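You operate a simulated robot arm through the tools that you are given. There is no shell and no other tool. Be economical: measure what you need, move in short steps, check, and stop when the job is done.

You run a simulated robot arm. Do the job below in one go: nothing can be reset, and whatever is moved stays where it is left.

TASK
Put things in order on the platform under the open cupboard. At the end: the green bottle is on the red saucer; the purple wafer dish stands on top of the brown rolling board; the small white bowl stands where the green bottle stood; the yellow dish scrubber stands where the purple wafer dish stood; whatever was shut is shut again. Leave all else as you found it, and nothing knocked over.

Only the result counts: the job must be done as asked and must still hold three seconds after the hand-in. Knocking over, shifting, dropping, spilling or breaking anything else fails it.

THE ROBOT
A 7-joint arm with a two-finger parallel gripper, fixed in place. Base frame: the origin is at the foot of the arm, x ahead of it, y to its left, z up; the work surface is at about z = 0. Units: mm, rad, N and s.
With the tool pointing down near the work surface it reaches from about 240 to 620 mm from the base axis. Its first joint turns from -1.152 to 1.152 rad. Payload 2.6 kg.
Tool frame: the origin (TCP) lies between the finger pads and is the grasp point; the fingertips stand 30 mm ahead of it; z points along the fingers, y is the line along which they close. Largest opening 94 mm; finger width 28, thickness 10; the body of the gripper, 50 by 96 mm, starts 55 mm behind the TCP.
Orientation is that of the tool frame in the base frame, as a unit quaternion [w, x, y, z]. With the fingers straight down and closing along the base's y, the tool's x points along the base's -x, its y along +y and its z along -z.

THE INTERFACE
- The arm moves only by the tool send_rows. Its argument "targets" is text: rows parted by semicolons, each of 6 numbers parted by spaces: the shift along the tool's x, y, z in mm, then the turn, a rotation vector about the tool's x, y, z in rad. In form: x y z rx ry rz; .... A call has 1 to 10 rows; each row shifts and turns the commanded pose from where the row before left it, along the tool's axes as they then stand. "grip" is the opening, from 0 (shut) to 1 (fully open), set as the call begins (left out, the last holds). Each row takes 0.2 s and may step no farther than 50 mm and 0.15 rad from the row before; otherwise, or with a gripper value out of range, the whole call is refused. Where a pose cannot be reached the arm comes as near as it can. A force on the tool above 40 N (or 10 N above the force at the start of the call, whichever is more), or a blocked arm, ends the call early, and 0.2 s more pass. Each finger travels about 72 mm/s and halts on what it meets, pressing with about 21 N; the grip force reading is that of the motor and also rises with nothing between the fingers. The clock runs only during rows and for 0.2 s after the last one: add rows that do not move to give the fingers time. It gives the time, the measured TCP pose, the force on the tool (base axes), the opening and the grip force at its end, in the units of the frame above (readings bear some noise).
- Cameras (640 x 400 px; columns grow to the right, rows downward): "scene" is fixed at [25.4, 424.3, 565.9]; the picture's right is [-0.85, -0.53, 0.00], its down [-0.28, 0.46, -0.84] and it looks along [0.44, -0.72, -0.54] (base axes); focal length 303 px, centre (320, 200). "wrist" rides on the gripper at [76, 14, -102] in the tool frame; the picture's right is [-0.18, 0.98, 0.00], its down [-0.75, -0.14, -0.64] and it looks along [-0.63, -0.12, 0.77] (tool axes); focal length 243 px, centre (320, 200). There is no depth. A picture from a camera that has moved, and an enlarged one, comes with that camera's place and axes in the base frame and with its lens.
- capture(camera): a new picture of that camera. No time passes.
- enlarge(camera, box): a new picture of the part [left, top, right, bottom] of that camera's present view, enlarged. No time passes.
- sign_off(): hands the job in; it is judged then, once.

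Work in short steps. Places have to be worked out from the pictures, the camera data and where the tool is seen: move nearer, look again, correct. Check each grasp and each placing, and mend what went wrong. You have 120 turns and 68 pictures in all, those below and enlarged ones among them. Open the gripper and draw the arm clear of the work before you hand the job in, unless the task says otherwise; then end with one line.

The tools are called after "Request:" as name(argument=value, ...) on one line, values as JSON. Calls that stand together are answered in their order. send_rows: Moves the arm, as the interface text tells. Its arguments: {"type":"object","properties":{"targets":{"type":"string"},"grip":{"type":"number"}},"required":["targets"]} The other tools are called the same way: capture (camera) takes a picture; enlarge (camera, box) takes an enlarged picture of a part of a camera's view; sign_off () hands the job in.

At the start:

```text
t: 0.0
position: [328.9, 19.3, 331.2]
ee_rot: [0.001, 0.0, 1.0, 0.0]
force: [-0.5, 0.0, -0.8]
width: 94.1
gripper_force: 0.1
```

scene: 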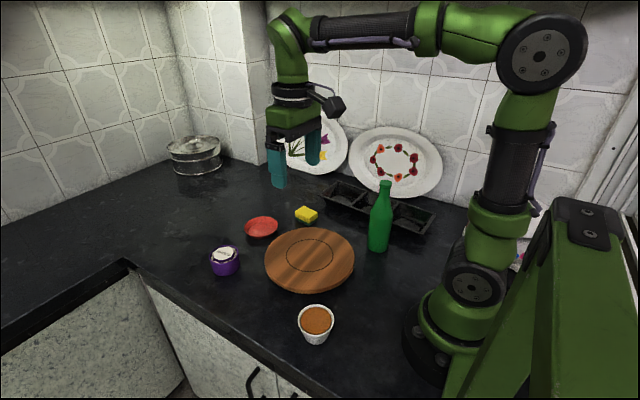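
wrist: 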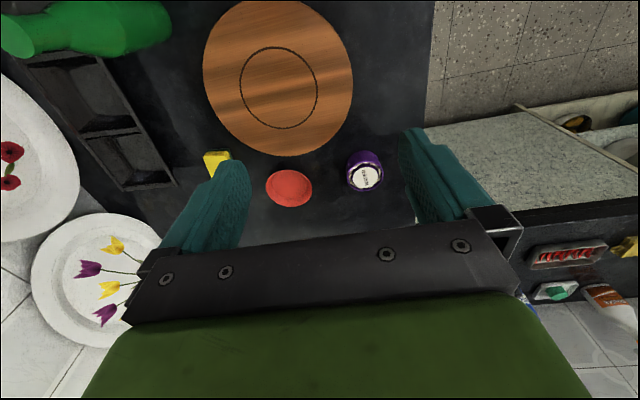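

I'll look closer at the objects first. My estimates so far are saucer (558,-99), scrubber (466,-215), dish (532,68), board (350,-55), bottle (221,-205) and bowl (229,107).

Request:
enlarge(camera="scene", box=[200, 190, 360, 290])

Request:
enlarge(camera="scene", box=[280, 170, 472, 290])

Request:
enlarge(camera="scene", box=[240, 260, 400, 360])

Request:
enlarge(camera="wrist", box=[180, 120, 420, 270])

```text
4.00 times, centred on (280, 240) of scene
camera zoom: at [25.4, 424.3, 565.9], right [-0.85, -0.53, 0.0], down [-0.28, 0.46, -0.84], along [0.44, -0.72, -0.54], focal length 1211 px, centre (480, 40)
```

zoom: 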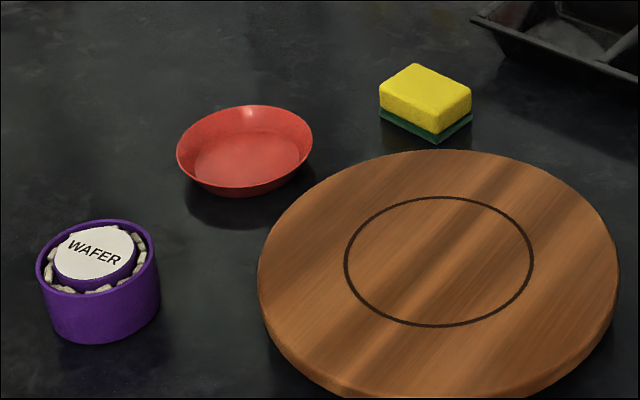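

```text
3.33 times, centred on (376, 230) of scene
camera zoom: at [25.4, 424.3, 565.9], right [-0.85, -0.53, 0.0], down [-0.28, 0.46, -0.84], along [0.44, -0.72, -0.54], focal length 1009 px, centre (133, 100)
```

zoom: 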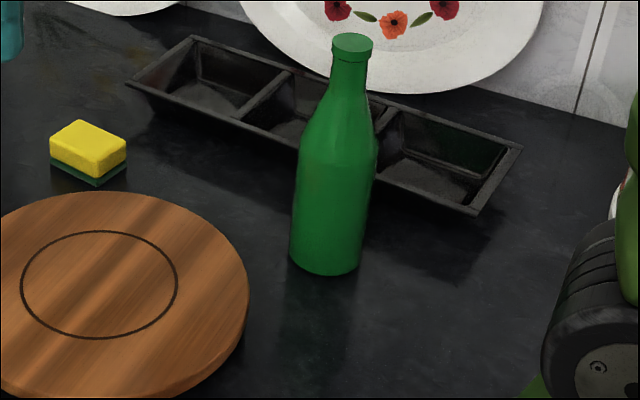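

```text
4.00 times, centred on (320, 310) of scene
camera zoom: at [25.4, 424.3, 565.9], right [-0.85, -0.53, 0.0], down [-0.28, 0.46, -0.84], along [0.44, -0.72, -0.54], focal length 1211 px, centre (320, -240)
```

zoom: 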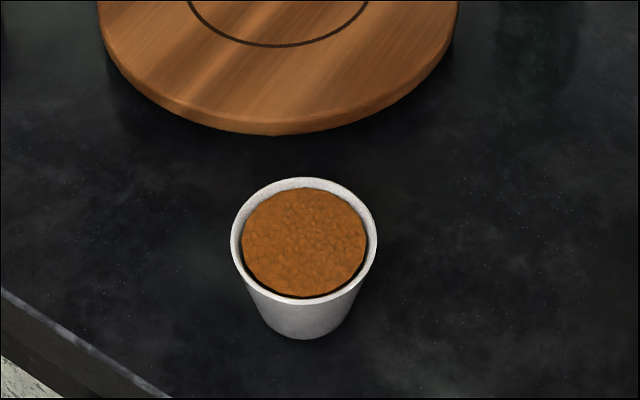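

```text
2.67 times, centred on (300, 195) of wrist
camera zoom: at [252.2, 31.8, 434.4], right [0.18, 0.98, 0.0], down [0.75, -0.14, 0.64], along [0.63, -0.12, -0.77], focal length 647 px, centre (373, 213)
```

zoom: 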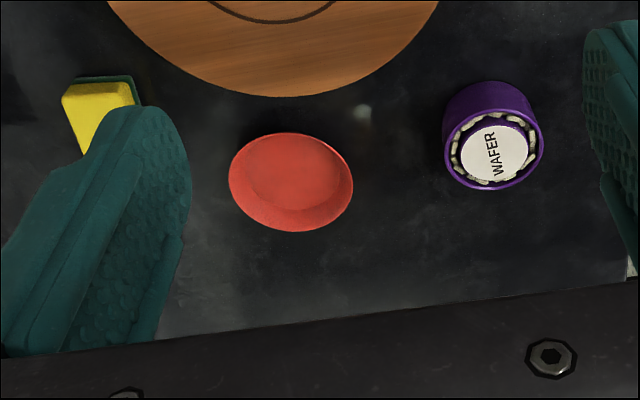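

The dish comes out at about (521,69), 45 mm high and 73 mm across. I'll hover above it, with fingers open, and look again.

Request:
send_rows(targets="-32 8.4 30 0 0 0;-32 8.4 30 0 0 0;-32 8.4 30 0 0 0;-32 8.4 30 0 0 0;-32 8.4 30 0 0 0;-32 8.4 30 0 0 0;0 0 0 0 0 0", grip=1)

Request:
capture(camera="wrist")

Request:
capture(camera="scene")

```text
t: 1.6
position: [520.9, 70.0, 148.7]
ee_rot: [0.001, 0.001, 1.0, 0.0]
force: [-0.3, 0.7, 0.2]
width: 94.1
gripper_force: 0.0
```

```text
61 pictures are left
camera wrist: at [444.0, 82.8, 251.6], right [0.18, 0.98, 0.0], down [0.75, -0.14, 0.64], along [0.63, -0.12, -0.77], focal length 243 px, centre (320, 200)
```

wrist: 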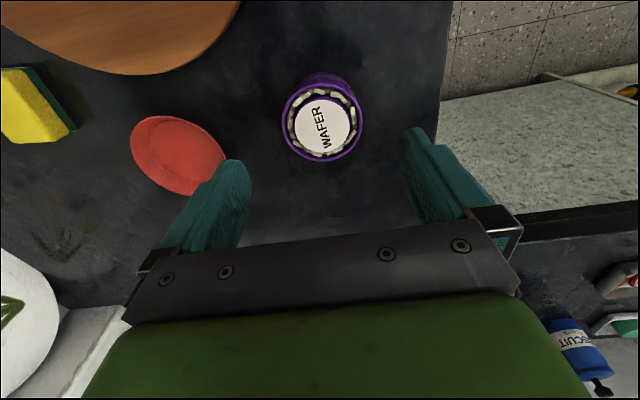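

```text
60 pictures are left
```

scene: 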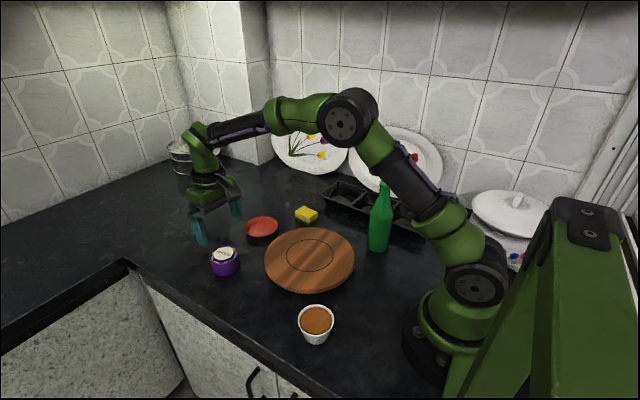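

The dish is at (525,69), about 70 mm wide. I'll descend to z≈36 in steps and close on it.

Request:
send_rows(targets="-4 -1 20 0 0 0;0 0 30 0 0 0;0 0 30 0 0 0;0 0 20 0 0 0;0 0 12 0 0 0;0 0 0 0 0 0")

Request:
capture(camera="wrist")

```text
t: 3.0
position: [524.7, 66.4, 38.7]
ee_rot: [0.0, 0.002, 1.0, 0.001]
force: [0.0, 0.7, -0.4]
width: 94.1
gripper_force: 0.0
```

```text
59 pictures are left
camera wrist: at [447.5, 80.4, 142.7], right [0.19, 0.98, 0.0], down [0.75, -0.14, 0.64], along [0.63, -0.12, -0.77], focal length 243 px, centre (320, 200)
```

wrist: 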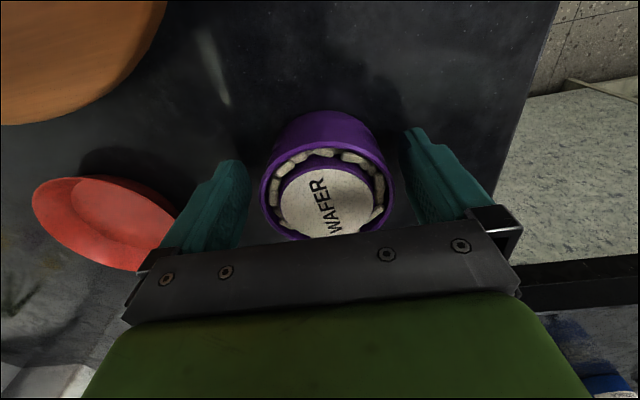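

The dish sits between the fingers, about 3 mm to +y. I'll centre on it and close.

Request:
send_rows(targets="0 3 2 0 0 0;0 0 0 0 0 0")

Request:
send_rows(targets="0 0 0 0 0 0;0 0 0 0 0 0;0 0 0 0 0 0", grip=0.6)

```text
t: 3.6
position: [524.2, 70.9, 37.9]
ee_rot: [0.0, -0.001, 1.0, 0.0]
force: [0.5, 0.0, 0.5]
width: 94.1
gripper_force: 0.0
```

```text
t: 4.4
position: [523.9, 72.0, 38.6]
ee_rot: [0.0, 0.0, 1.0, 0.0]
force: [0.9, -0.3, -0.1]
width: 74.1
gripper_force: 21.1
```

It's held at 74 mm. I'll lift it and carry it level to above the board centre (350,-55).

Request:
send_rows(targets="0 0 -20 0 0 0;0 0 -30 0 0 0;0 0 -30 0 0 0;34.8 -25 0 0 0 0;34.8 -25 0 0 0 0;34.8 -25 0 0 0 0;34.8 -25 0 0 0 0;34.8 -25 0 0 0 0;0 0 0 0 0 0")

Request:
capture(camera="wrist")

Request:
capture(camera="scene")

```text
t: 6.4
position: [352.4, -53.3, 116.2]
ee_rot: [0.0, 0.001, 1.0, 0.0]
force: [-0.5, -0.6, -1.7]
width: 74.0
gripper_force: 21.0
```

```text
58 pictures are left
camera wrist: at [275.0, -40.3, 219.4], right [0.18, 0.98, 0.0], down [0.75, -0.14, 0.64], along [0.63, -0.12, -0.77], focal length 243 px, centre (320, 200)
```

wrist: 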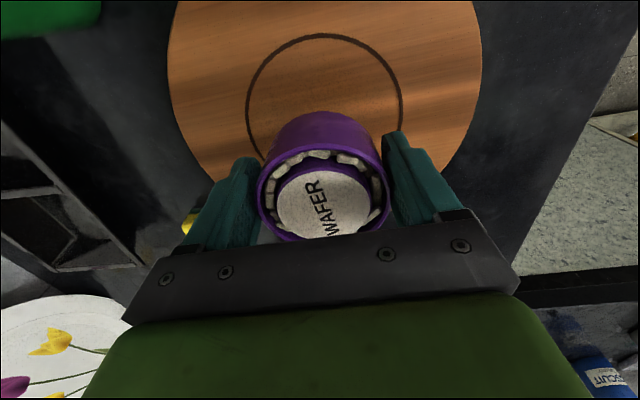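

```text
57 pictures are left
```

scene: 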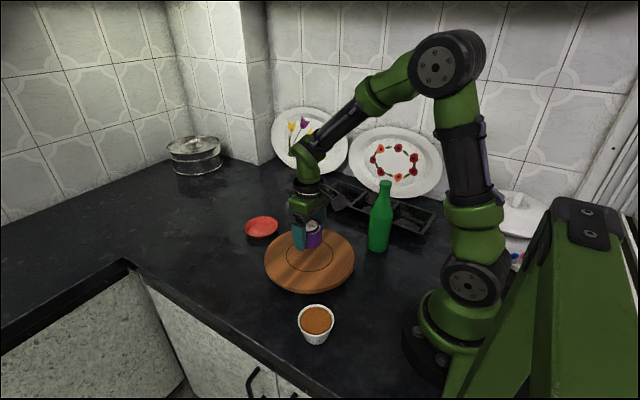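

The board's ring is centred right below. I'll lower quickly to z≈68, then in fine steps until contact.

Request:
send_rows(targets="0 0 20 0 0 0;0 0 15 0 0 0;0 0 13 0 0 0;0 0 3 0 0 0;0 0 0 0 0 0")

Request:
enlarge(camera="scene", box=[250, 190, 378, 270])

```text
t: 7.6
position: [353.6, -52.7, 65.8]
ee_rot: [0.002, 0.0, 1.0, 0.0]
force: [3.3, -1.6, 17.4]
width: 74.0
gripper_force: 21.4
```

```text
5.00 times, centred on (314, 230) of scene
camera zoom: at [25.4, 424.3, 565.9], right [-0.85, -0.53, 0.0], down [-0.28, 0.46, -0.84], along [0.45, -0.72, -0.54], focal length 1513 px, centre (350, 50)
```

zoom: 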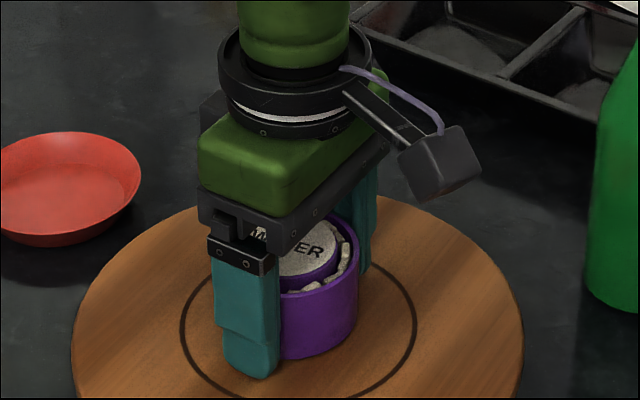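

A vertical force of 17 N means the dish rests on the board. I'll release it and rise.

Request:
send_rows(targets="0 0 -1 0 0 0;0 0 0 0 0 0;0 0 0 0 0 0;0 0 -20 0 0 0;0 0 -40 0 0 0;0 0 -40 0 0 0;0 0 -40 0 0 0;0 0 0 0 0 0", grip=1)

Request:
enlarge(camera="scene", box=[250, 190, 378, 270])

Request:
capture(camera="wrist")

```text
t: 9.4
position: [349.3, -53.0, 207.4]
ee_rot: [0.001, 0.0, 1.0, 0.0]
force: [-0.6, 0.2, -0.1]
width: 93.9
gripper_force: 0.1
```

```text
5.00 times, centred on (314, 230) of scene
camera zoom: at [25.4, 424.3, 565.9], right [-0.85, -0.53, 0.0], down [-0.28, 0.46, -0.84], along [0.44, -0.72, -0.54], focal length 1513 px, centre (350, 50)
```

zoom: 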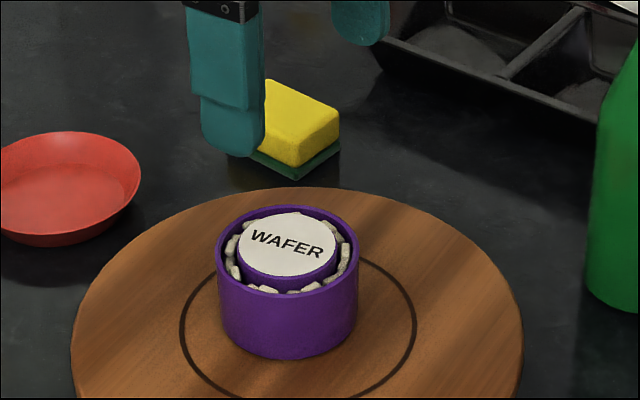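

```text
54 pictures are left
camera wrist: at [273.2, -39.7, 311.1], right [0.18, 0.98, 0.0], down [0.75, -0.14, 0.64], along [0.63, -0.12, -0.77], focal length 243 px, centre (320, 200)
```

wrist: 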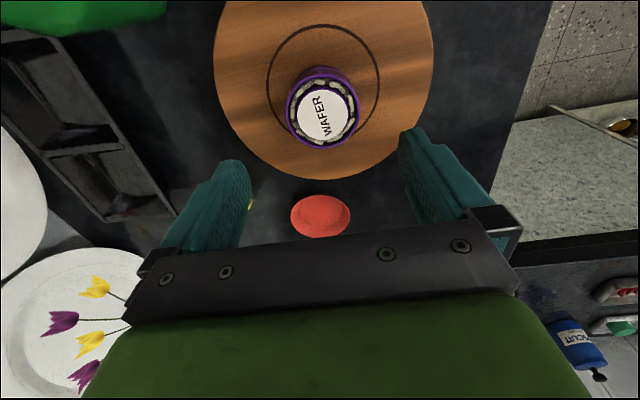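

The dish stands on the board. Next is the scrubber, at about (462,-210) with its long side roughly along x. I'll hover over it.

Request:
send_rows(targets="-22.6 -31.4 11 0 0 0;-22.6 -31.4 11 0 0 0;-22.6 -31.4 11 0 0 0;-22.6 -31.4 11 0 0 0;-22.6 -31.4 11 0 0 0;0 0 0 0 0 0")

Request:
capture(camera="wrist")

```text
t: 10.8
position: [463.8, -212.3, 148.9]
ee_rot: [0.0, 0.0, 1.0, 0.0]
force: [0.0, -0.2, 0.1]
width: 94.1
gripper_force: 0.1
```

```text
53 pictures are left
camera wrist: at [385.8, -198.8, 252.7], right [0.18, 0.98, 0.0], down [0.75, -0.14, 0.64], along [0.63, -0.12, -0.77], focal length 243 px, centre (320, 200)
```

wrist: 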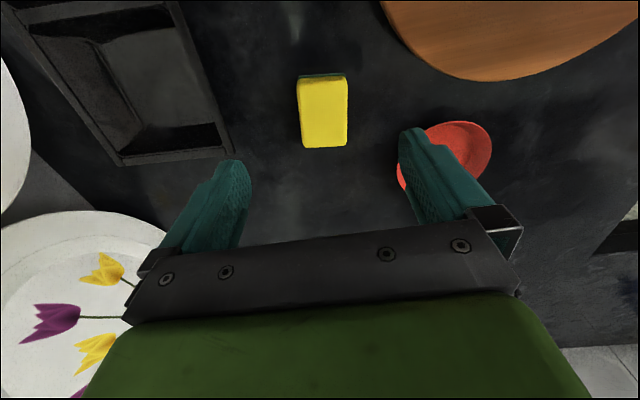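

The scrubber centre is about (469,-211), 43 mm wide and yawed about -8°. I'll align with it, descend and check.

Request:
send_rows(targets="-4 0 0 0 0 0.14;0 0 30 0 0 0;0 0 35 0 0 0;0 0 30 0 0 0;0 0 17 0 0 0;0 0 0 0 0 0", grip=0.8)

Request:
capture(camera="wrist")

```text
t: 12.2
position: [469.4, -210.5, 40.5]
ee_rot: [-0.001, 0.07, 0.998, 0.001]
force: [-0.7, -0.4, 0.1]
width: 75.2
gripper_force: 0.0
```

```text
52 pictures are left
camera wrist: at [394.8, -186.5, 143.3], right [0.32, 0.95, 0.0], down [0.73, -0.25, 0.64], along [0.61, -0.21, -0.77], focal length 243 px, centre (320, 200)
```

wrist: 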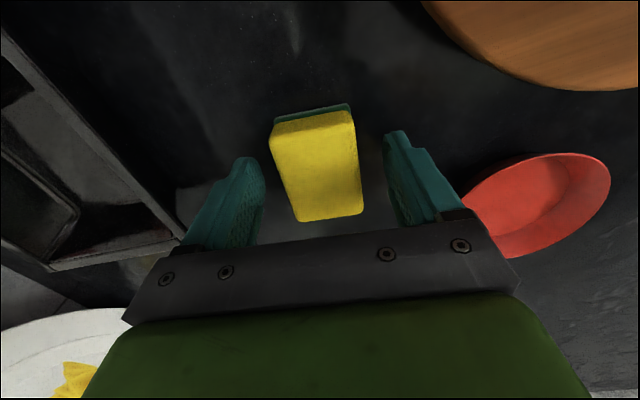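

It's well aligned. I'll descend 4 mm and close.

Request:
send_rows(targets="0 0 4 0 0 0;0 0 0 0 0 0;0 0 0 0 0 0;0 0 0 0 0 0;0 0 0 0 0 0", grip=0.2)

```text
t: 13.4
position: [470.9, -209.9, 37.2]
ee_rot: [0.0, 0.07, 0.998, 0.0]
force: [-1.4, 1.2, 11.1]
width: 44.1
gripper_force: 21.1
```

Gripped at 44 mm. I'll lift it, unwind the yaw, and carry it over the saucer to (525,70).

Request:
send_rows(targets="0 0 -25 0 0 0;0 0 -35 0 0 0;0 0 -30 0 0 -0.14;-7.7 40 0 0 0 0;-7.7 40 0 0 0 0;-7.7 40 0 0 0 0;-7.7 40 0 0 0 0;-7.7 40 0 0 0 0;-7.7 40 0 0 0 0;-7.7 40 0 0 0 0")

Request:
capture(camera="wrist")

Request:
capture(camera="scene")

```text
t: 15.6
position: [522.6, 69.8, 126.9]
ee_rot: [0.0, 0.001, 1.0, 0.0]
force: [0.4, -0.2, -0.5]
width: 44.1
gripper_force: 21.0
```

```text
51 pictures are left
camera wrist: at [444.5, 82.2, 230.0], right [0.19, 0.98, 0.0], down [0.75, -0.14, 0.64], along [0.63, -0.12, -0.77], focal length 243 px, centre (320, 200)
```

wrist: 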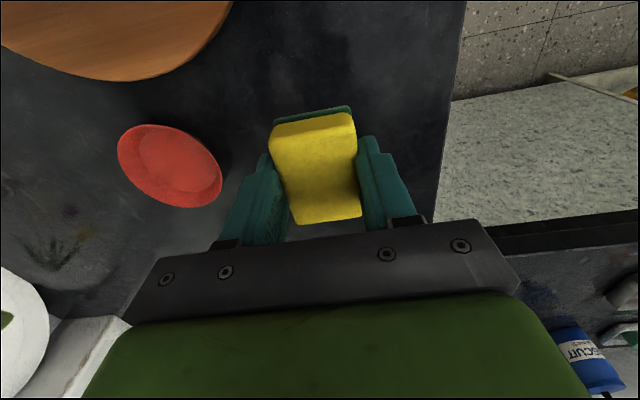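

```text
50 pictures are left
```

scene: 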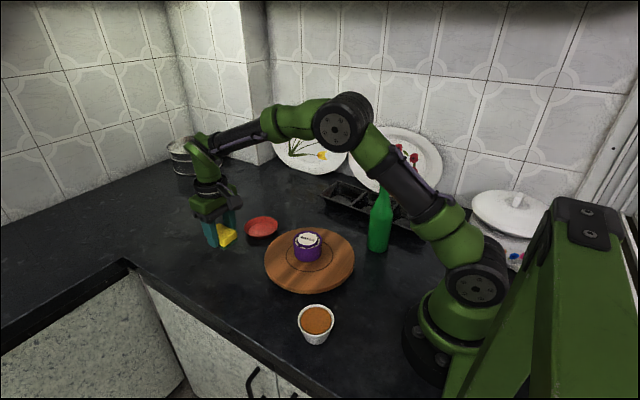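

I'll lower to just above contact height, nudging 2 mm in x.

Request:
send_rows(targets="-2 0 30 0 0 0;0 0 30 0 0 0;0 0 22 0 0 0;0 0 4 0 0 0;0 0 2 0 0 0;0 0 0 0 0 0")

```text
t: 17.0
position: [523.6, 68.6, 38.2]
ee_rot: [0.0, 0.0, 1.0, 0.0]
force: [-1.4, 0.5, 0.1]
width: 44.3
gripper_force: 20.9
```

Request:
send_rows(targets="0 0 1.5 0 0 0;0 0 0 0 0 0")

Request:
enlarge(camera="scene", box=[180, 200, 276, 260])

```text
t: 17.6
position: [524.9, 68.4, 37.9]
ee_rot: [0.0, 0.001, 1.0, 0.0]
force: [0.3, -0.1, 0.1]
width: 44.0
gripper_force: 20.9
```

```text
6.67 times, centred on (228, 230) of scene
camera zoom: at [25.4, 424.3, 565.9], right [-0.85, -0.53, 0.0], down [-0.28, 0.46, -0.84], along [0.44, -0.72, -0.54], focal length 2018 px, centre (933, 0)
```

zoom: 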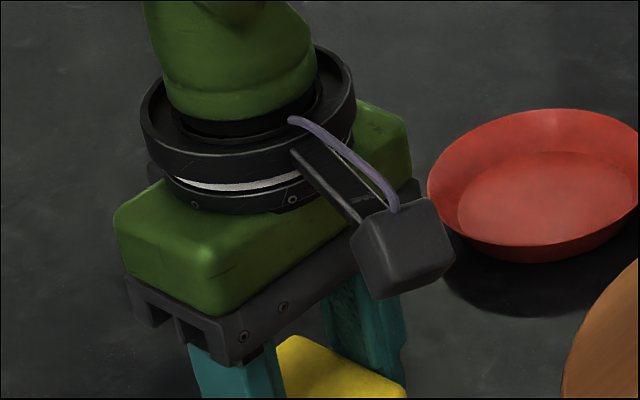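

There's no contact yet, so I'll keep going down in small steps.

Request:
send_rows(targets="0 0 1.5 0 0 0;0 0 1 0 0 0;0 0 0 0 0 0")

```text
t: 18.4
position: [526.2, 70.1, 35.5]
ee_rot: [0.003, 0.001, 1.0, 0.001]
force: [-13.1, 0.4, 31.6]
width: 44.1
gripper_force: 21.2
```

That's contact. I'll ease off 1 mm, release and rise.

Request:
send_rows(targets="0 0 -1.5 0 0 0;0 0 0 0 0 0")

Request:
send_rows(targets="0 0 0 0 0 0;0 0 0 0 0 0;0 0 0 0 0 0;0 0 -25 0 0 0;0 0 -40 0 0 0;0 0 -40 0 0 0;0 0 -40 0 0 0;0 0 0 0 0 0", grip=0.8)

Request:
capture(camera="wrist")

Request:
enlarge(camera="scene", box=[180, 200, 340, 300])

```text
t: 19.0
position: [524.5, 70.2, 34.9]
ee_rot: [0.003, -0.001, 1.0, 0.0]
force: [3.9, 1.4, 16.3]
width: 44.1
gripper_force: 21.4
```

```text
t: 20.8
position: [524.0, 69.8, 180.4]
ee_rot: [0.0, 0.0, 1.0, 0.0]
force: [-0.3, -0.4, 0.2]
width: 75.2
gripper_force: 0.2
```

```text
48 pictures are left
camera wrist: at [447.3, 82.3, 284.6], right [0.18, 0.98, 0.0], down [0.75, -0.14, 0.64], along [0.63, -0.12, -0.77], focal length 243 px, centre (320, 200)
```

wrist: 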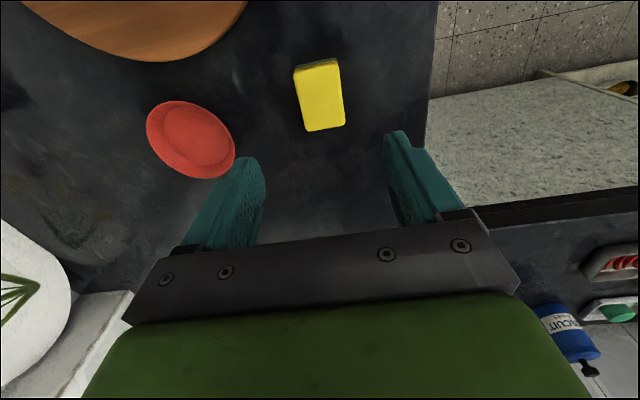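

```text
4.00 times, centred on (260, 250) of scene
camera zoom: at [25.4, 424.3, 565.9], right [-0.85, -0.53, 0.0], down [-0.28, 0.46, -0.84], along [0.44, -0.72, -0.54], focal length 1211 px, centre (560, 0)
```

zoom: 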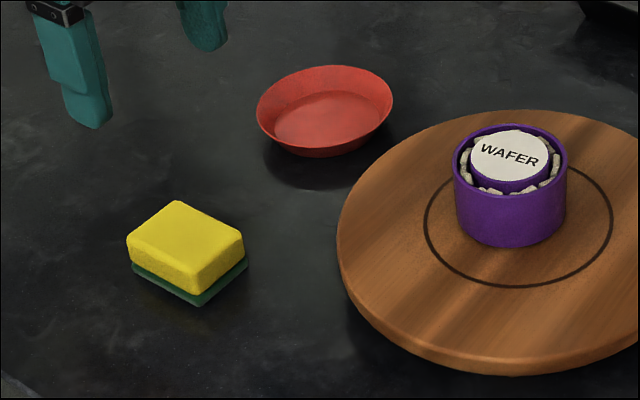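

The scrubber now stands on the dish's old spot. On the way to the bottle I'll hover over the saucer to fix its position.

Request:
send_rows(targets="-6 -40.7 0 0 0 0;-6 -40.7 0 0 0 0;-6 -40.7 0 0 0 0;-6 -40.7 0 0 0 0;0 0 0 0 0 0")

Request:
capture(camera="wrist")

```text
t: 22.0
position: [547.9, -93.4, 179.4]
ee_rot: [0.0, 0.0, 1.0, 0.0]
force: [0.1, 0.0, -0.1]
width: 75.3
gripper_force: 0.1
```

```text
46 pictures are left
camera wrist: at [470.8, -80.7, 282.6], right [0.18, 0.98, 0.0], down [0.75, -0.14, 0.64], along [0.63, -0.12, -0.77], focal length 243 px, centre (320, 200)
```

wrist: 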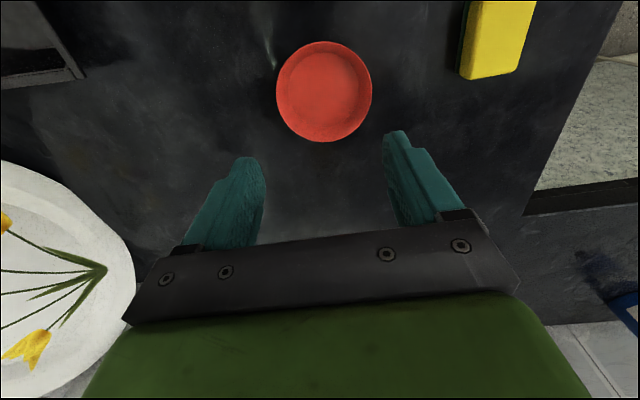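

The saucer centre is about (546,-91). The bottle is at about (223,-206), 205 mm tall with a neck at z≈162–205. I'll rise and move above it.

Request:
send_rows(targets="0 0 -48 0 0 0;0 0 -48 0 0 0;40.6 -14.1 0 0 0 0;40.6 -14.1 0 0 0 0;40.6 -14.1 0 0 0 0;40.6 -14.1 0 0 0 0;40.6 -14.1 0 0 0 0;40.6 -14.1 0 0 0 0;40.6 -14.1 0 0 0 0;40.6 -14.1 0 0 0 0")

Request:
capture(camera="wrist")

Request:
enlarge(camera="scene", box=[280, 110, 472, 230])

```text
t: 24.2
position: [222.6, -207.3, 273.7]
ee_rot: [0.001, 0.0, 1.0, -0.001]
force: [-0.1, -0.3, 0.1]
width: 75.1
gripper_force: 0.1
```

```text
45 pictures are left
camera wrist: at [146.5, -194.7, 377.6], right [0.18, 0.98, 0.0], down [0.75, -0.14, 0.64], along [0.63, -0.12, -0.77], focal length 243 px, centre (320, 200)
```

wrist: 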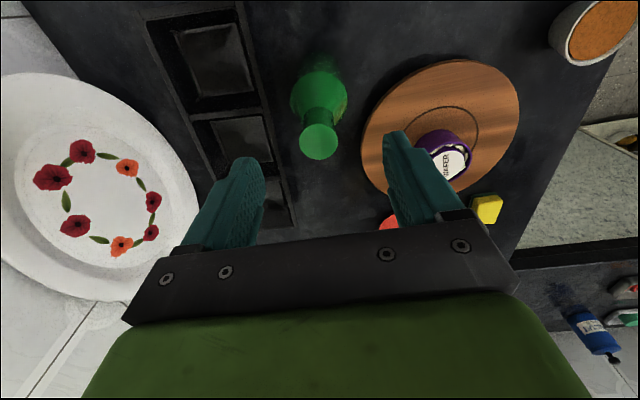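

```text
3.33 times, centred on (376, 170) of scene
camera zoom: at [25.5, 424.3, 565.9], right [-0.85, -0.53, 0.0], down [-0.28, 0.46, -0.84], along [0.44, -0.72, -0.54], focal length 1009 px, centre (133, 300)
```

zoom: 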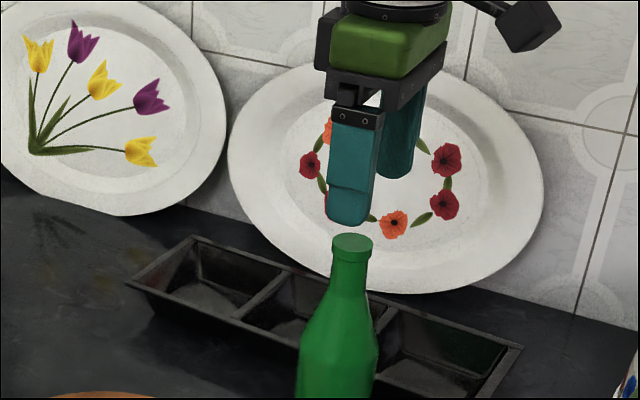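

The wrist view puts the bottle top at about (229,-211). I'll shift and lower halfway, then check.

Request:
send_rows(targets="-5 -3.5 20 0 0 0;0 0 20 0 0 0;0 0 10 0 0 0;0 0 0 0 0 0")

Request:
capture(camera="wrist")

```text
t: 25.2
position: [228.7, -209.8, 225.2]
ee_rot: [0.0, 0.001, 1.0, 0.0]
force: [-0.6, 0.3, 0.0]
width: 74.9
gripper_force: 0.1
```

```text
43 pictures are left
camera wrist: at [151.1, -197.1, 328.7], right [0.18, 0.98, 0.0], down [0.75, -0.14, 0.64], along [0.63, -0.12, -0.77], focal length 243 px, centre (320, 200)
```

wrist: 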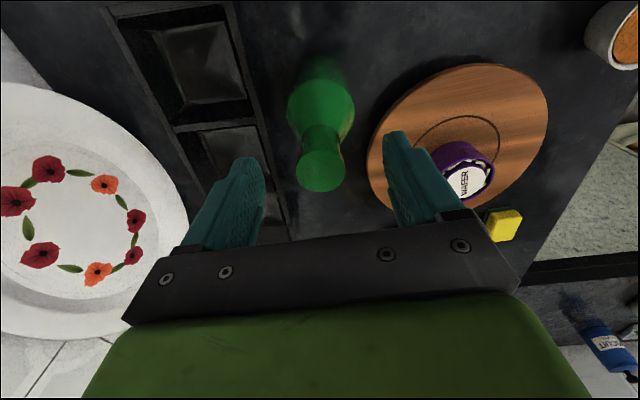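

It's nearly centred. I'll go down to z≈194 and close on the neck.

Request:
send_rows(targets="-2 -1 16 0 0 0;0 0 15 0 0 0;0 0 0 0 0 0")

Request:
send_rows(targets="0 0 0 0 0 0;0 0 0 0 0 0;0 0 0 0 0 0;0 0 0 0 0 0", grip=0)

Request:
capture(camera="wrist")

Request:
enlarge(camera="scene", box=[280, 170, 472, 290])

```text
t: 26.0
position: [230.4, -210.3, 194.4]
ee_rot: [0.0, 0.001, 1.0, -0.001]
force: [-0.4, 0.1, 0.5]
width: 75.2
gripper_force: 0.0
```

```text
t: 27.0
position: [229.5, -210.7, 193.9]
ee_rot: [0.0, 0.0, 1.0, 0.0]
force: [-0.2, -0.8, -1.1]
width: 29.3
gripper_force: 21.1
```

```text
42 pictures are left
camera wrist: at [152.7, -198.0, 297.8], right [0.18, 0.98, 0.0], down [0.75, -0.14, 0.64], along [0.63, -0.12, -0.77], focal length 243 px, centre (320, 200)
```

wrist: 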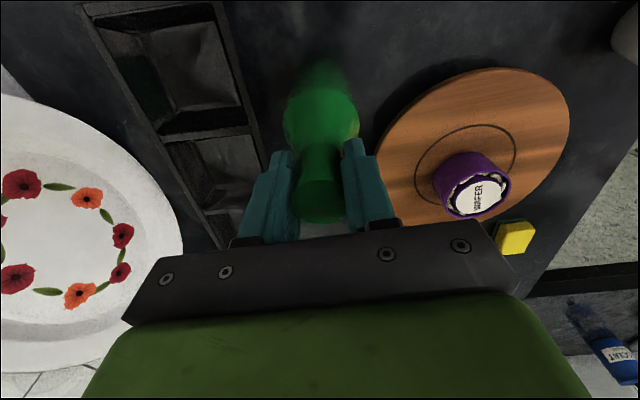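

```text
3.33 times, centred on (376, 230) of scene
camera zoom: at [25.5, 424.3, 565.9], right [-0.85, -0.53, 0.0], down [-0.28, 0.46, -0.84], along [0.44, -0.72, -0.54], focal length 1009 px, centre (133, 100)
```

zoom: 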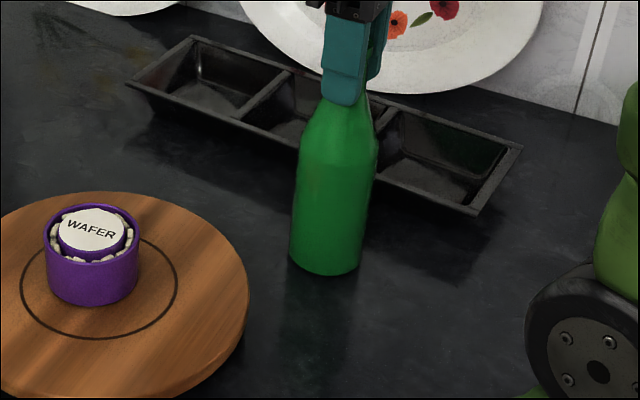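

The neck is gripped and the bottle hasn't moved. I'll lift gently.

Request:
send_rows(targets="0 0 -8 0 0 0;0 0 -16 0 0 0;0 0 -20 0 0 0;0 0 -20 0 0 0;0 0 -10 0 0 0;0 0 0 0 0 0")

Request:
enlarge(camera="scene", box=[280, 130, 472, 250])

```text
t: 28.4
position: [229.9, -211.8, 270.6]
ee_rot: [0.0, 0.001, 1.0, 0.0]
force: [0.3, 0.0, -2.6]
width: 29.1
gripper_force: 21.1
```

```text
3.33 times, centred on (376, 190) of scene
camera zoom: at [25.5, 424.2, 565.9], right [-0.85, -0.53, 0.0], down [-0.28, 0.46, -0.84], along [0.44, -0.72, -0.54], focal length 1009 px, centre (133, 233)
```

zoom: 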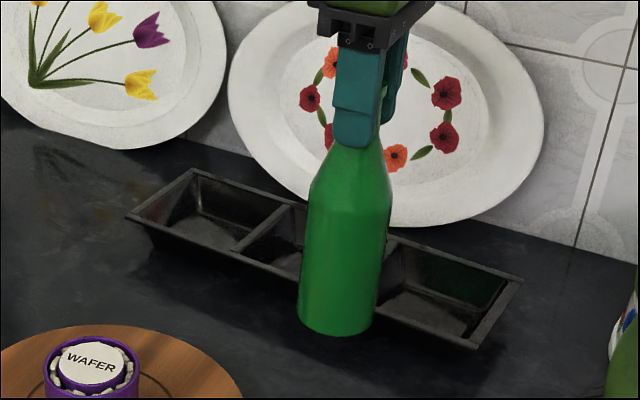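

It lifts cleanly, upright. I'll carry it to above the saucer.

Request:
send_rows(targets="-15 6 0 0 0 0;-30 11.5 0 0 0 0;-37 14 0 0 0 0;-38 14.5 0 0 0 0;-38 14.5 0 0 0 0;-38 14.5 0 0 0 0;-38 14.5 0 0 0 0;-37 14 0 0 0 0;-30 11.5 0 0 0 0;-15 6 0 0 0 0")

Request:
enlarge(camera="scene", box=[180, 130, 340, 230])

Request:
capture(camera="wrist")

```text
t: 30.6
position: [545.2, -89.6, 269.4]
ee_rot: [0.0, 0.0, 1.0, 0.0]
force: [0.8, -0.2, -3.0]
width: 29.2
gripper_force: 21.7
```

```text
4.00 times, centred on (260, 180) of scene
camera zoom: at [25.5, 424.3, 565.9], right [-0.85, -0.53, 0.0], down [-0.28, 0.46, -0.84], along [0.44, -0.72, -0.54], focal length 1211 px, centre (560, 280)
```

zoom: 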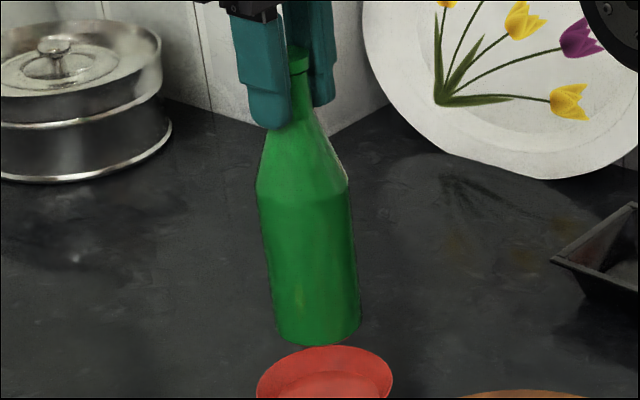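

```text
38 pictures are left
camera wrist: at [468.8, -76.4, 373.2], right [0.18, 0.98, 0.0], down [0.75, -0.14, 0.64], along [0.63, -0.12, -0.77], focal length 243 px, centre (320, 200)
```

wrist: 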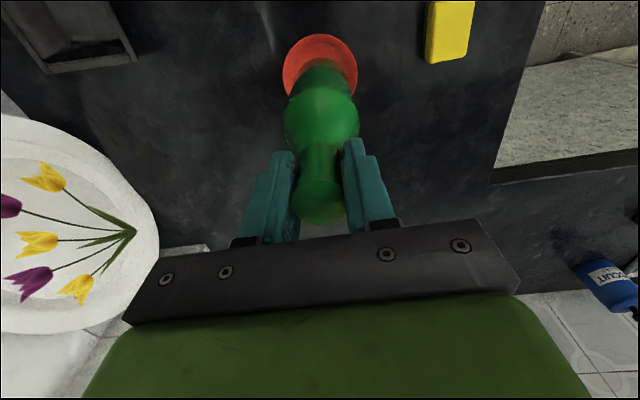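

The saucer centre agrees at (546,-91), with the bottle right above it. I'll lower to near contact.

Request:
send_rows(targets="0 -1.5 15 0 0 0;0 0 20 0 0 0;0 0 15 0 0 0;0 0 10 0 0 0;0 0 3 0 0 0;0 0 0 0 0 0")

Request:
enlarge(camera="scene", box=[204, 160, 316, 230])

Request:
capture(camera="wrist")

```text
t: 32.0
position: [545.6, -91.0, 206.1]
ee_rot: [-0.001, 0.0, 1.0, 0.0]
force: [0.3, -0.9, -3.2]
width: 29.1
gripper_force: 20.8
```

```text
5.71 times, centred on (260, 195) of scene
camera zoom: at [25.5, 424.3, 565.9], right [-0.85, -0.53, 0.0], down [-0.28, 0.46, -0.84], along [0.44, -0.72, -0.54], focal length 1729 px, centre (663, 229)
```

zoom: 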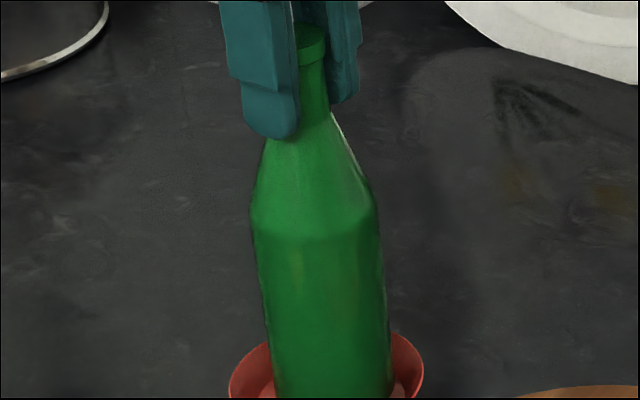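

```text
36 pictures are left
camera wrist: at [468.1, -78.6, 309.4], right [0.18, 0.98, 0.0], down [0.75, -0.14, 0.64], along [0.63, -0.12, -0.77], focal length 243 px, centre (320, 200)
```

wrist: 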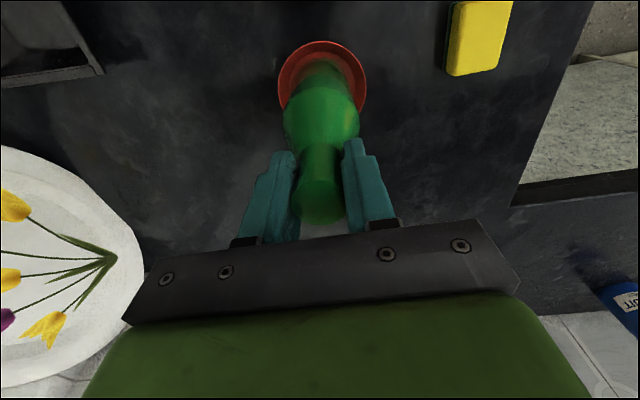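

It's centred. I'll creep down to contact.

Request:
send_rows(targets="0 0 2 0 0 0;0 0 2 0 0 0;0 0 1 0 0 0;0 0 0 0 0 0")

```text
t: 33.0
position: [545.7, -90.9, 201.3]
ee_rot: [0.001, 0.0, 1.0, -0.001]
force: [0.0, -0.3, -3.4]
width: 29.0
gripper_force: 21.8
```

Request:
send_rows(targets="0 0 1.5 0 0 0;0 0 1 0 0 0;0 0 0 0 0 0")

Request:
enlarge(camera="scene", box=[212, 190, 308, 250])

```text
t: 33.8
position: [545.9, -90.3, 198.5]
ee_rot: [0.0, 0.0, 1.0, 0.0]
force: [-0.6, -1.2, -1.1]
width: 29.3
gripper_force: 21.2
```

```text
6.67 times, centred on (260, 220) of scene
camera zoom: at [25.5, 424.3, 565.9], right [-0.85, -0.53, 0.0], down [-0.28, 0.46, -0.84], along [0.44, -0.72, -0.54], focal length 2018 px, centre (720, 67)
```

zoom: 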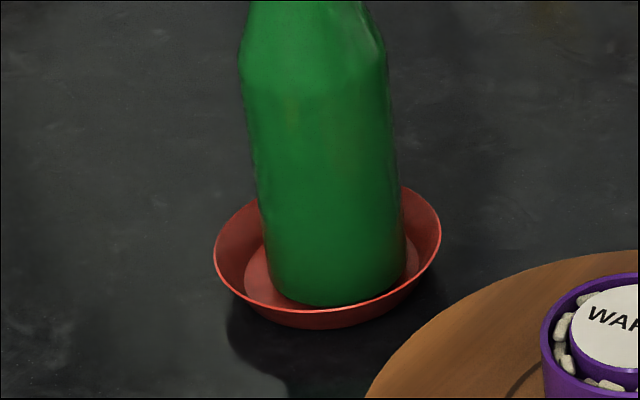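

The load is starting to transfer and the bottle is on the saucer's floor. One more small press, then release.

Request:
send_rows(targets="0 0 1 0 0 0;0 0 0 0 0 0")

```text
t: 34.4
position: [546.1, -91.4, 199.3]
ee_rot: [0.002, 0.0, 1.0, -0.001]
force: [-2.1, 1.0, 7.2]
width: 28.9
gripper_force: 21.3
```

It's seated, with 7 N pushing up. I'll release and rise straight up.

Request:
send_rows(targets="0 0 0 0 0 0;0 0 0 0 0 0;0 0 0 0 0 0;0 0 -15 0 0 0;0 0 -30 0 0 0;0 0 -40 0 0 0;0 0 0 0 0 0", grip=0.8)

Request:
capture(camera="scene")

Request:
capture(camera="wrist")

```text
t: 36.0
position: [546.2, -91.4, 281.7]
ee_rot: [0.0, 0.0, 1.0, 0.0]
force: [0.6, 0.4, 1.0]
width: 75.2
gripper_force: 0.0
```

```text
34 pictures are left
```

scene: 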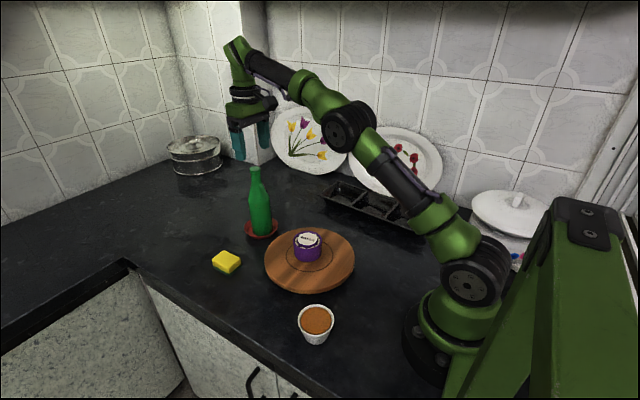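

```text
33 pictures are left
camera wrist: at [470.0, -78.5, 385.2], right [0.18, 0.98, 0.0], down [0.75, -0.14, 0.64], along [0.63, -0.12, -0.77], focal length 243 px, centre (320, 200)
```

wrist: 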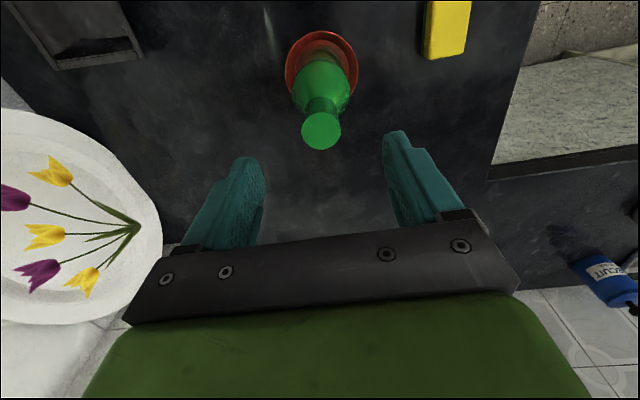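

The bottle stands on the saucer and everything else is in place. Next is the bowl at about (229,107). I'll fly there high with the fingers open.

Request:
send_rows(targets="31.7 19.8 0 0 0 0;31.7 19.8 0 0 0 0;31.7 19.8 8 0 0 0;31.7 19.8 10 0 0 0;31.7 19.8 10 0 0 0;31.7 19.8 10 0 0 0;31.7 19.8 10 0 0 0;31.7 19.8 10 0 0 0;31.7 19.8 10 0 0 0;31.7 19.8 10 0 0 0", grip=1)

Request:
capture(camera="wrist")

```text
t: 38.2
position: [228.8, 106.3, 205.3]
ee_rot: [0.0, 0.001, 1.0, 0.001]
force: [0.8, -0.6, -1.0]
width: 93.9
gripper_force: 0.0
```

```text
32 pictures are left
camera wrist: at [151.8, 120.0, 308.5], right [0.19, 0.98, 0.0], down [0.75, -0.14, 0.64], along [0.63, -0.12, -0.77], focal length 243 px, centre (320, 200)
```

wrist: 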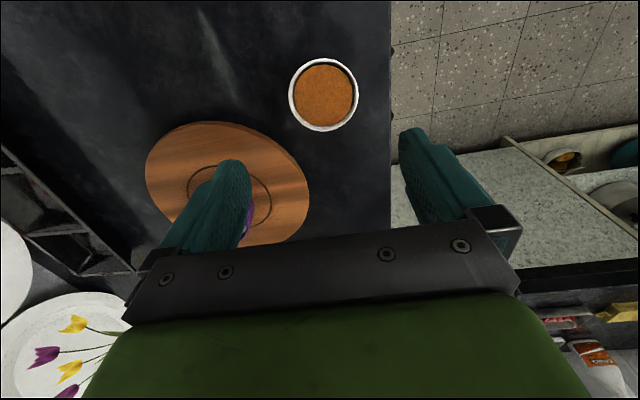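

The bowl rim is centred at (228,108.5), 72 mm wide and about 50 mm high. I'll descend partway and check.

Request:
send_rows(targets="0.5 2 40 0 0 0;0 0 40 0 0 0;0 0 25 0 0 0;0 0 0 0 0 0")

Request:
capture(camera="wrist")

```text
t: 39.2
position: [228.0, 107.4, 98.3]
ee_rot: [0.0, 0.0, 1.0, -0.001]
force: [1.3, 0.0, -0.2]
width: 93.6
gripper_force: 0.1
```

```text
31 pictures are left
camera wrist: at [151.3, 121.1, 201.7], right [0.19, 0.98, 0.0], down [0.75, -0.14, 0.64], along [0.63, -0.12, -0.77], focal length 243 px, centre (320, 200)
```

wrist: 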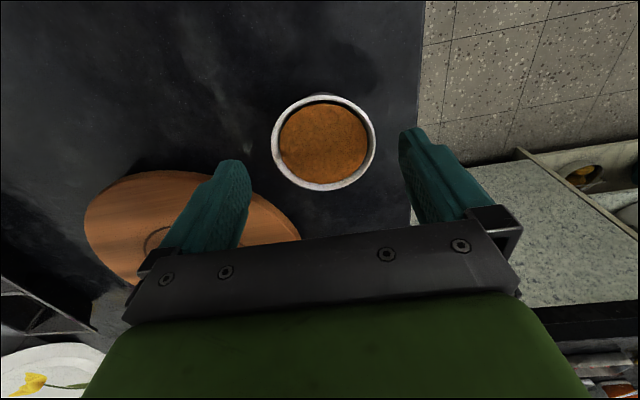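

It's centred to within 1–2 mm. I'll finish the descent to z≈48 and close gently.

Request:
send_rows(targets="1 1.5 20 0 0 0;0 0 20 0 0 0;0 0 10 0 0 0;0 0 0 0 0 0")

Request:
send_rows(targets="0 0 0 0 0 0;0 0 0 0 0 0;0 0 0 0 0 0", grip=0.6)

Request:
capture(camera="wrist")

Request:
enlarge(camera="scene", box=[240, 260, 400, 360])

```text
t: 40.2
position: [229.2, 110.4, 50.0]
ee_rot: [0.0, 0.001, 1.0, 0.001]
force: [-0.9, 1.2, -0.4]
width: 94.1
gripper_force: 0.2
```

```text
t: 41.0
position: [228.0, 110.8, 48.5]
ee_rot: [0.001, 0.0, 1.0, 0.001]
force: [0.4, 0.2, 0.3]
width: 70.9
gripper_force: 21.2
```

```text
30 pictures are left
camera wrist: at [150.8, 123.8, 152.7], right [0.18, 0.98, 0.0], down [0.75, -0.14, 0.64], along [0.63, -0.12, -0.77], focal length 243 px, centre (320, 200)
```

wrist: 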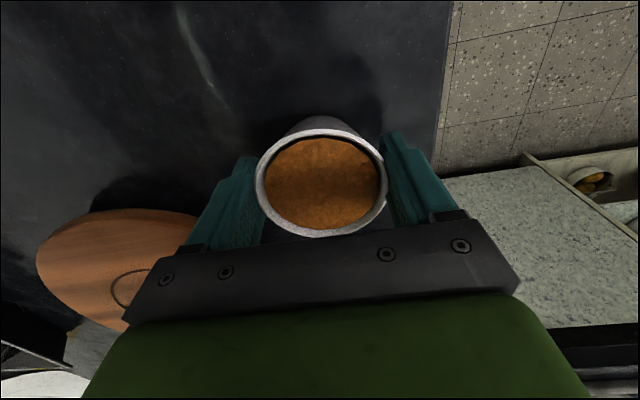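

```text
4.00 times, centred on (320, 310) of scene
camera zoom: at [25.5, 424.3, 565.9], right [-0.85, -0.53, 0.0], down [-0.28, 0.46, -0.84], along [0.44, -0.72, -0.54], focal length 1211 px, centre (320, -240)
```

zoom: 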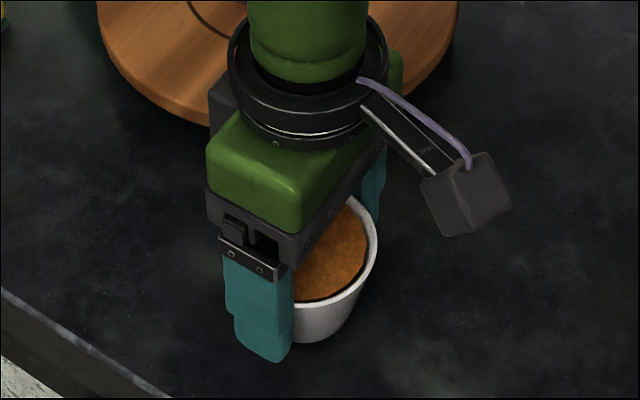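

Gripped at 71 mm and centred. I'll lift slowly, keeping it level.

Request:
send_rows(targets="0 0 -6 0 0 0;0 0 -12 0 0 0;0 0 -20 0 0 0;0 0 -25 0 0 0;0 0 -25 0 0 0;0 0 -12 0 0 0;0 0 0 0 0 0")

Request:
capture(camera="wrist")

Request:
enlarge(camera="scene", box=[240, 220, 400, 320])

```text
t: 42.6
position: [228.2, 113.4, 150.6]
ee_rot: [0.0, 0.0, 1.0, 0.0]
force: [0.3, 0.4, -1.4]
width: 71.0
gripper_force: 21.2
```

```text
28 pictures are left
camera wrist: at [151.2, 124.7, 254.4], right [0.18, 0.98, 0.0], down [0.75, -0.14, 0.64], along [0.63, -0.12, -0.77], focal length 243 px, centre (320, 200)
```

wrist: 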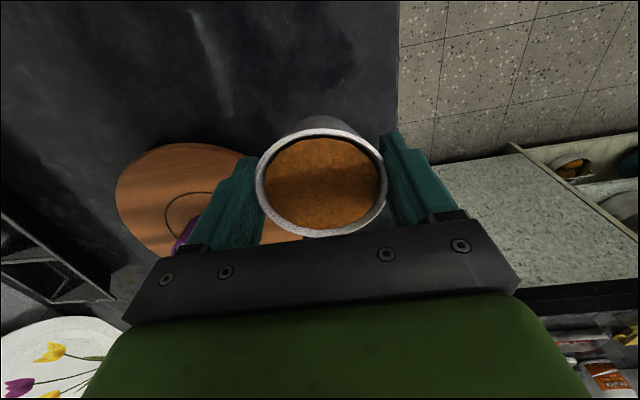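

```text
4.00 times, centred on (320, 270) of scene
camera zoom: at [25.4, 424.3, 565.9], right [-0.85, -0.53, 0.0], down [-0.28, 0.46, -0.84], along [0.44, -0.72, -0.54], focal length 1211 px, centre (320, -80)
```

zoom: 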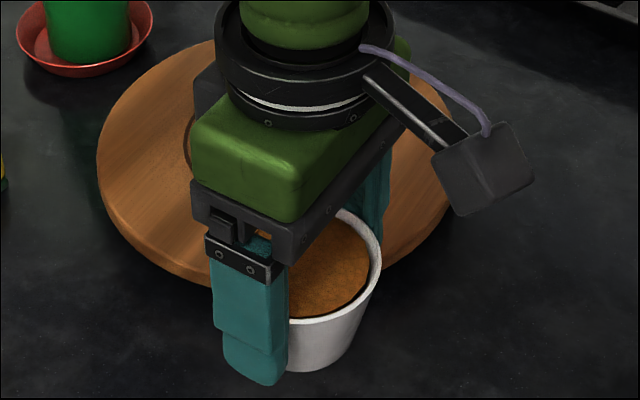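

It's held level. I'll carry it in a gentle arc (bulging out to x≈285) around the base, well above the dish.

Request:
send_rows(targets="-6 -8 0 0 0 0;-12 -17 0 0 0 0;-17 -25 0 0 0 0;-14 -26 0 0 0 0;-8 -28 0 0 0 0;0 -28 0 0 0 0;0 -28 0 0 0 0;0 -20 0 0 0 0;0 -10 0 0 0 0;0 0 0 0 0 0")

Request:
send_rows(targets="3 -8 0 0 0 0;8 -17 0 0 0 0;12 -25 0 0 0 0;13 -28 0 0 0 0;10 -25 0 0 0 0;7 -17 0 0 0 0;3 -8 0 0 0 0;0 0 0 0 0 0")

Request:
capture(camera="wrist")

Request:
enlarge(camera="scene", box=[280, 170, 472, 290])

```text
t: 44.8
position: [285.1, -80.1, 150.7]
ee_rot: [0.0, 0.001, 1.0, 0.0]
force: [-0.6, 0.2, -2.0]
width: 70.8
gripper_force: 20.4
```

```text
t: 46.6
position: [229.8, -208.2, 150.1]
ee_rot: [0.0, -0.001, 1.0, 0.0]
force: [0.3, -0.6, -0.8]
width: 70.9
gripper_force: 20.5
```

```text
26 pictures are left
camera wrist: at [152.3, -195.0, 254.0], right [0.18, 0.98, 0.0], down [0.75, -0.14, 0.64], along [0.63, -0.12, -0.77], focal length 243 px, centre (320, 200)
```

wrist: 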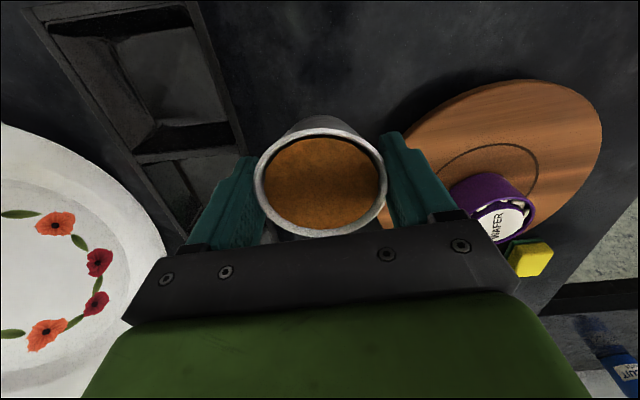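

```text
3.33 times, centred on (376, 230) of scene
camera zoom: at [25.5, 424.2, 565.9], right [-0.85, -0.53, 0.0], down [-0.28, 0.46, -0.84], along [0.44, -0.72, -0.54], focal length 1009 px, centre (133, 100)
```

zoom: 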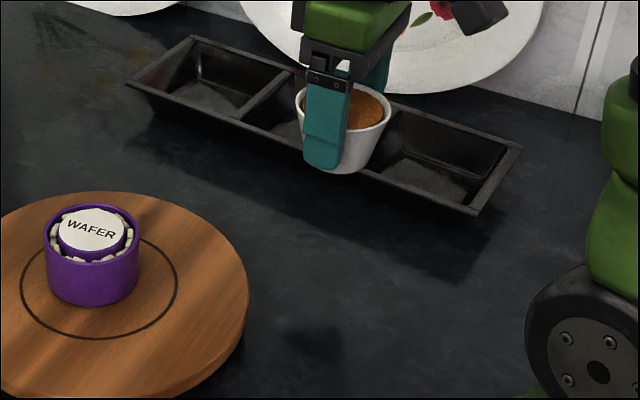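

The tray edge is at y≈-300, so the fingers have room. I'll lower to just above contact.

Request:
send_rows(targets="0 -1 15 0 0 0;0 0 25 0 0 0;0 0 25 0 0 0;0 0 20 0 0 0;0 0 10 0 0 0;0 0 3 0 0 0;0 0 0 0 0 0")

Request:
enlarge(camera="scene", box=[280, 170, 472, 290])

```text
t: 48.2
position: [229.4, -208.8, 51.6]
ee_rot: [0.0, 0.001, 1.0, 0.0]
force: [0.0, -0.1, -1.0]
width: 70.8
gripper_force: 21.0
```

```text
3.33 times, centred on (376, 230) of scene
camera zoom: at [25.5, 424.3, 565.9], right [-0.85, -0.53, 0.0], down [-0.28, 0.46, -0.84], along [0.44, -0.72, -0.54], focal length 1009 px, centre (133, 100)
```

zoom: 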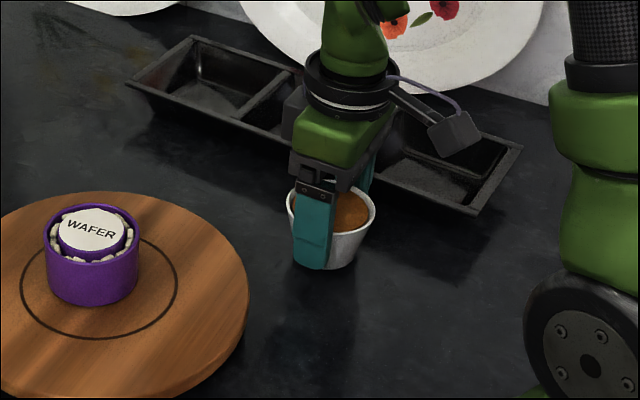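

The bowl's base lines up with the bottle's old footprint. I'll creep to contact.

Request:
send_rows(targets="0 0 1.5 0 0 0;0 0 1 0 0 0;0 0 0 0 0 0")

```text
t: 49.0
position: [228.9, -208.9, 49.0]
ee_rot: [-0.001, 0.0, 1.0, 0.0]
force: [-0.7, 2.2, 3.2]
width: 70.9
gripper_force: 21.2
```

Request:
send_rows(targets="0 0 0.7 0 0 0;0 0 0 0 0 0")

```text
t: 49.6
position: [229.0, -209.6, 49.7]
ee_rot: [0.001, 0.0, 1.0, -0.001]
force: [-0.8, 6.5, 15.0]
width: 70.5
gripper_force: 21.1
```

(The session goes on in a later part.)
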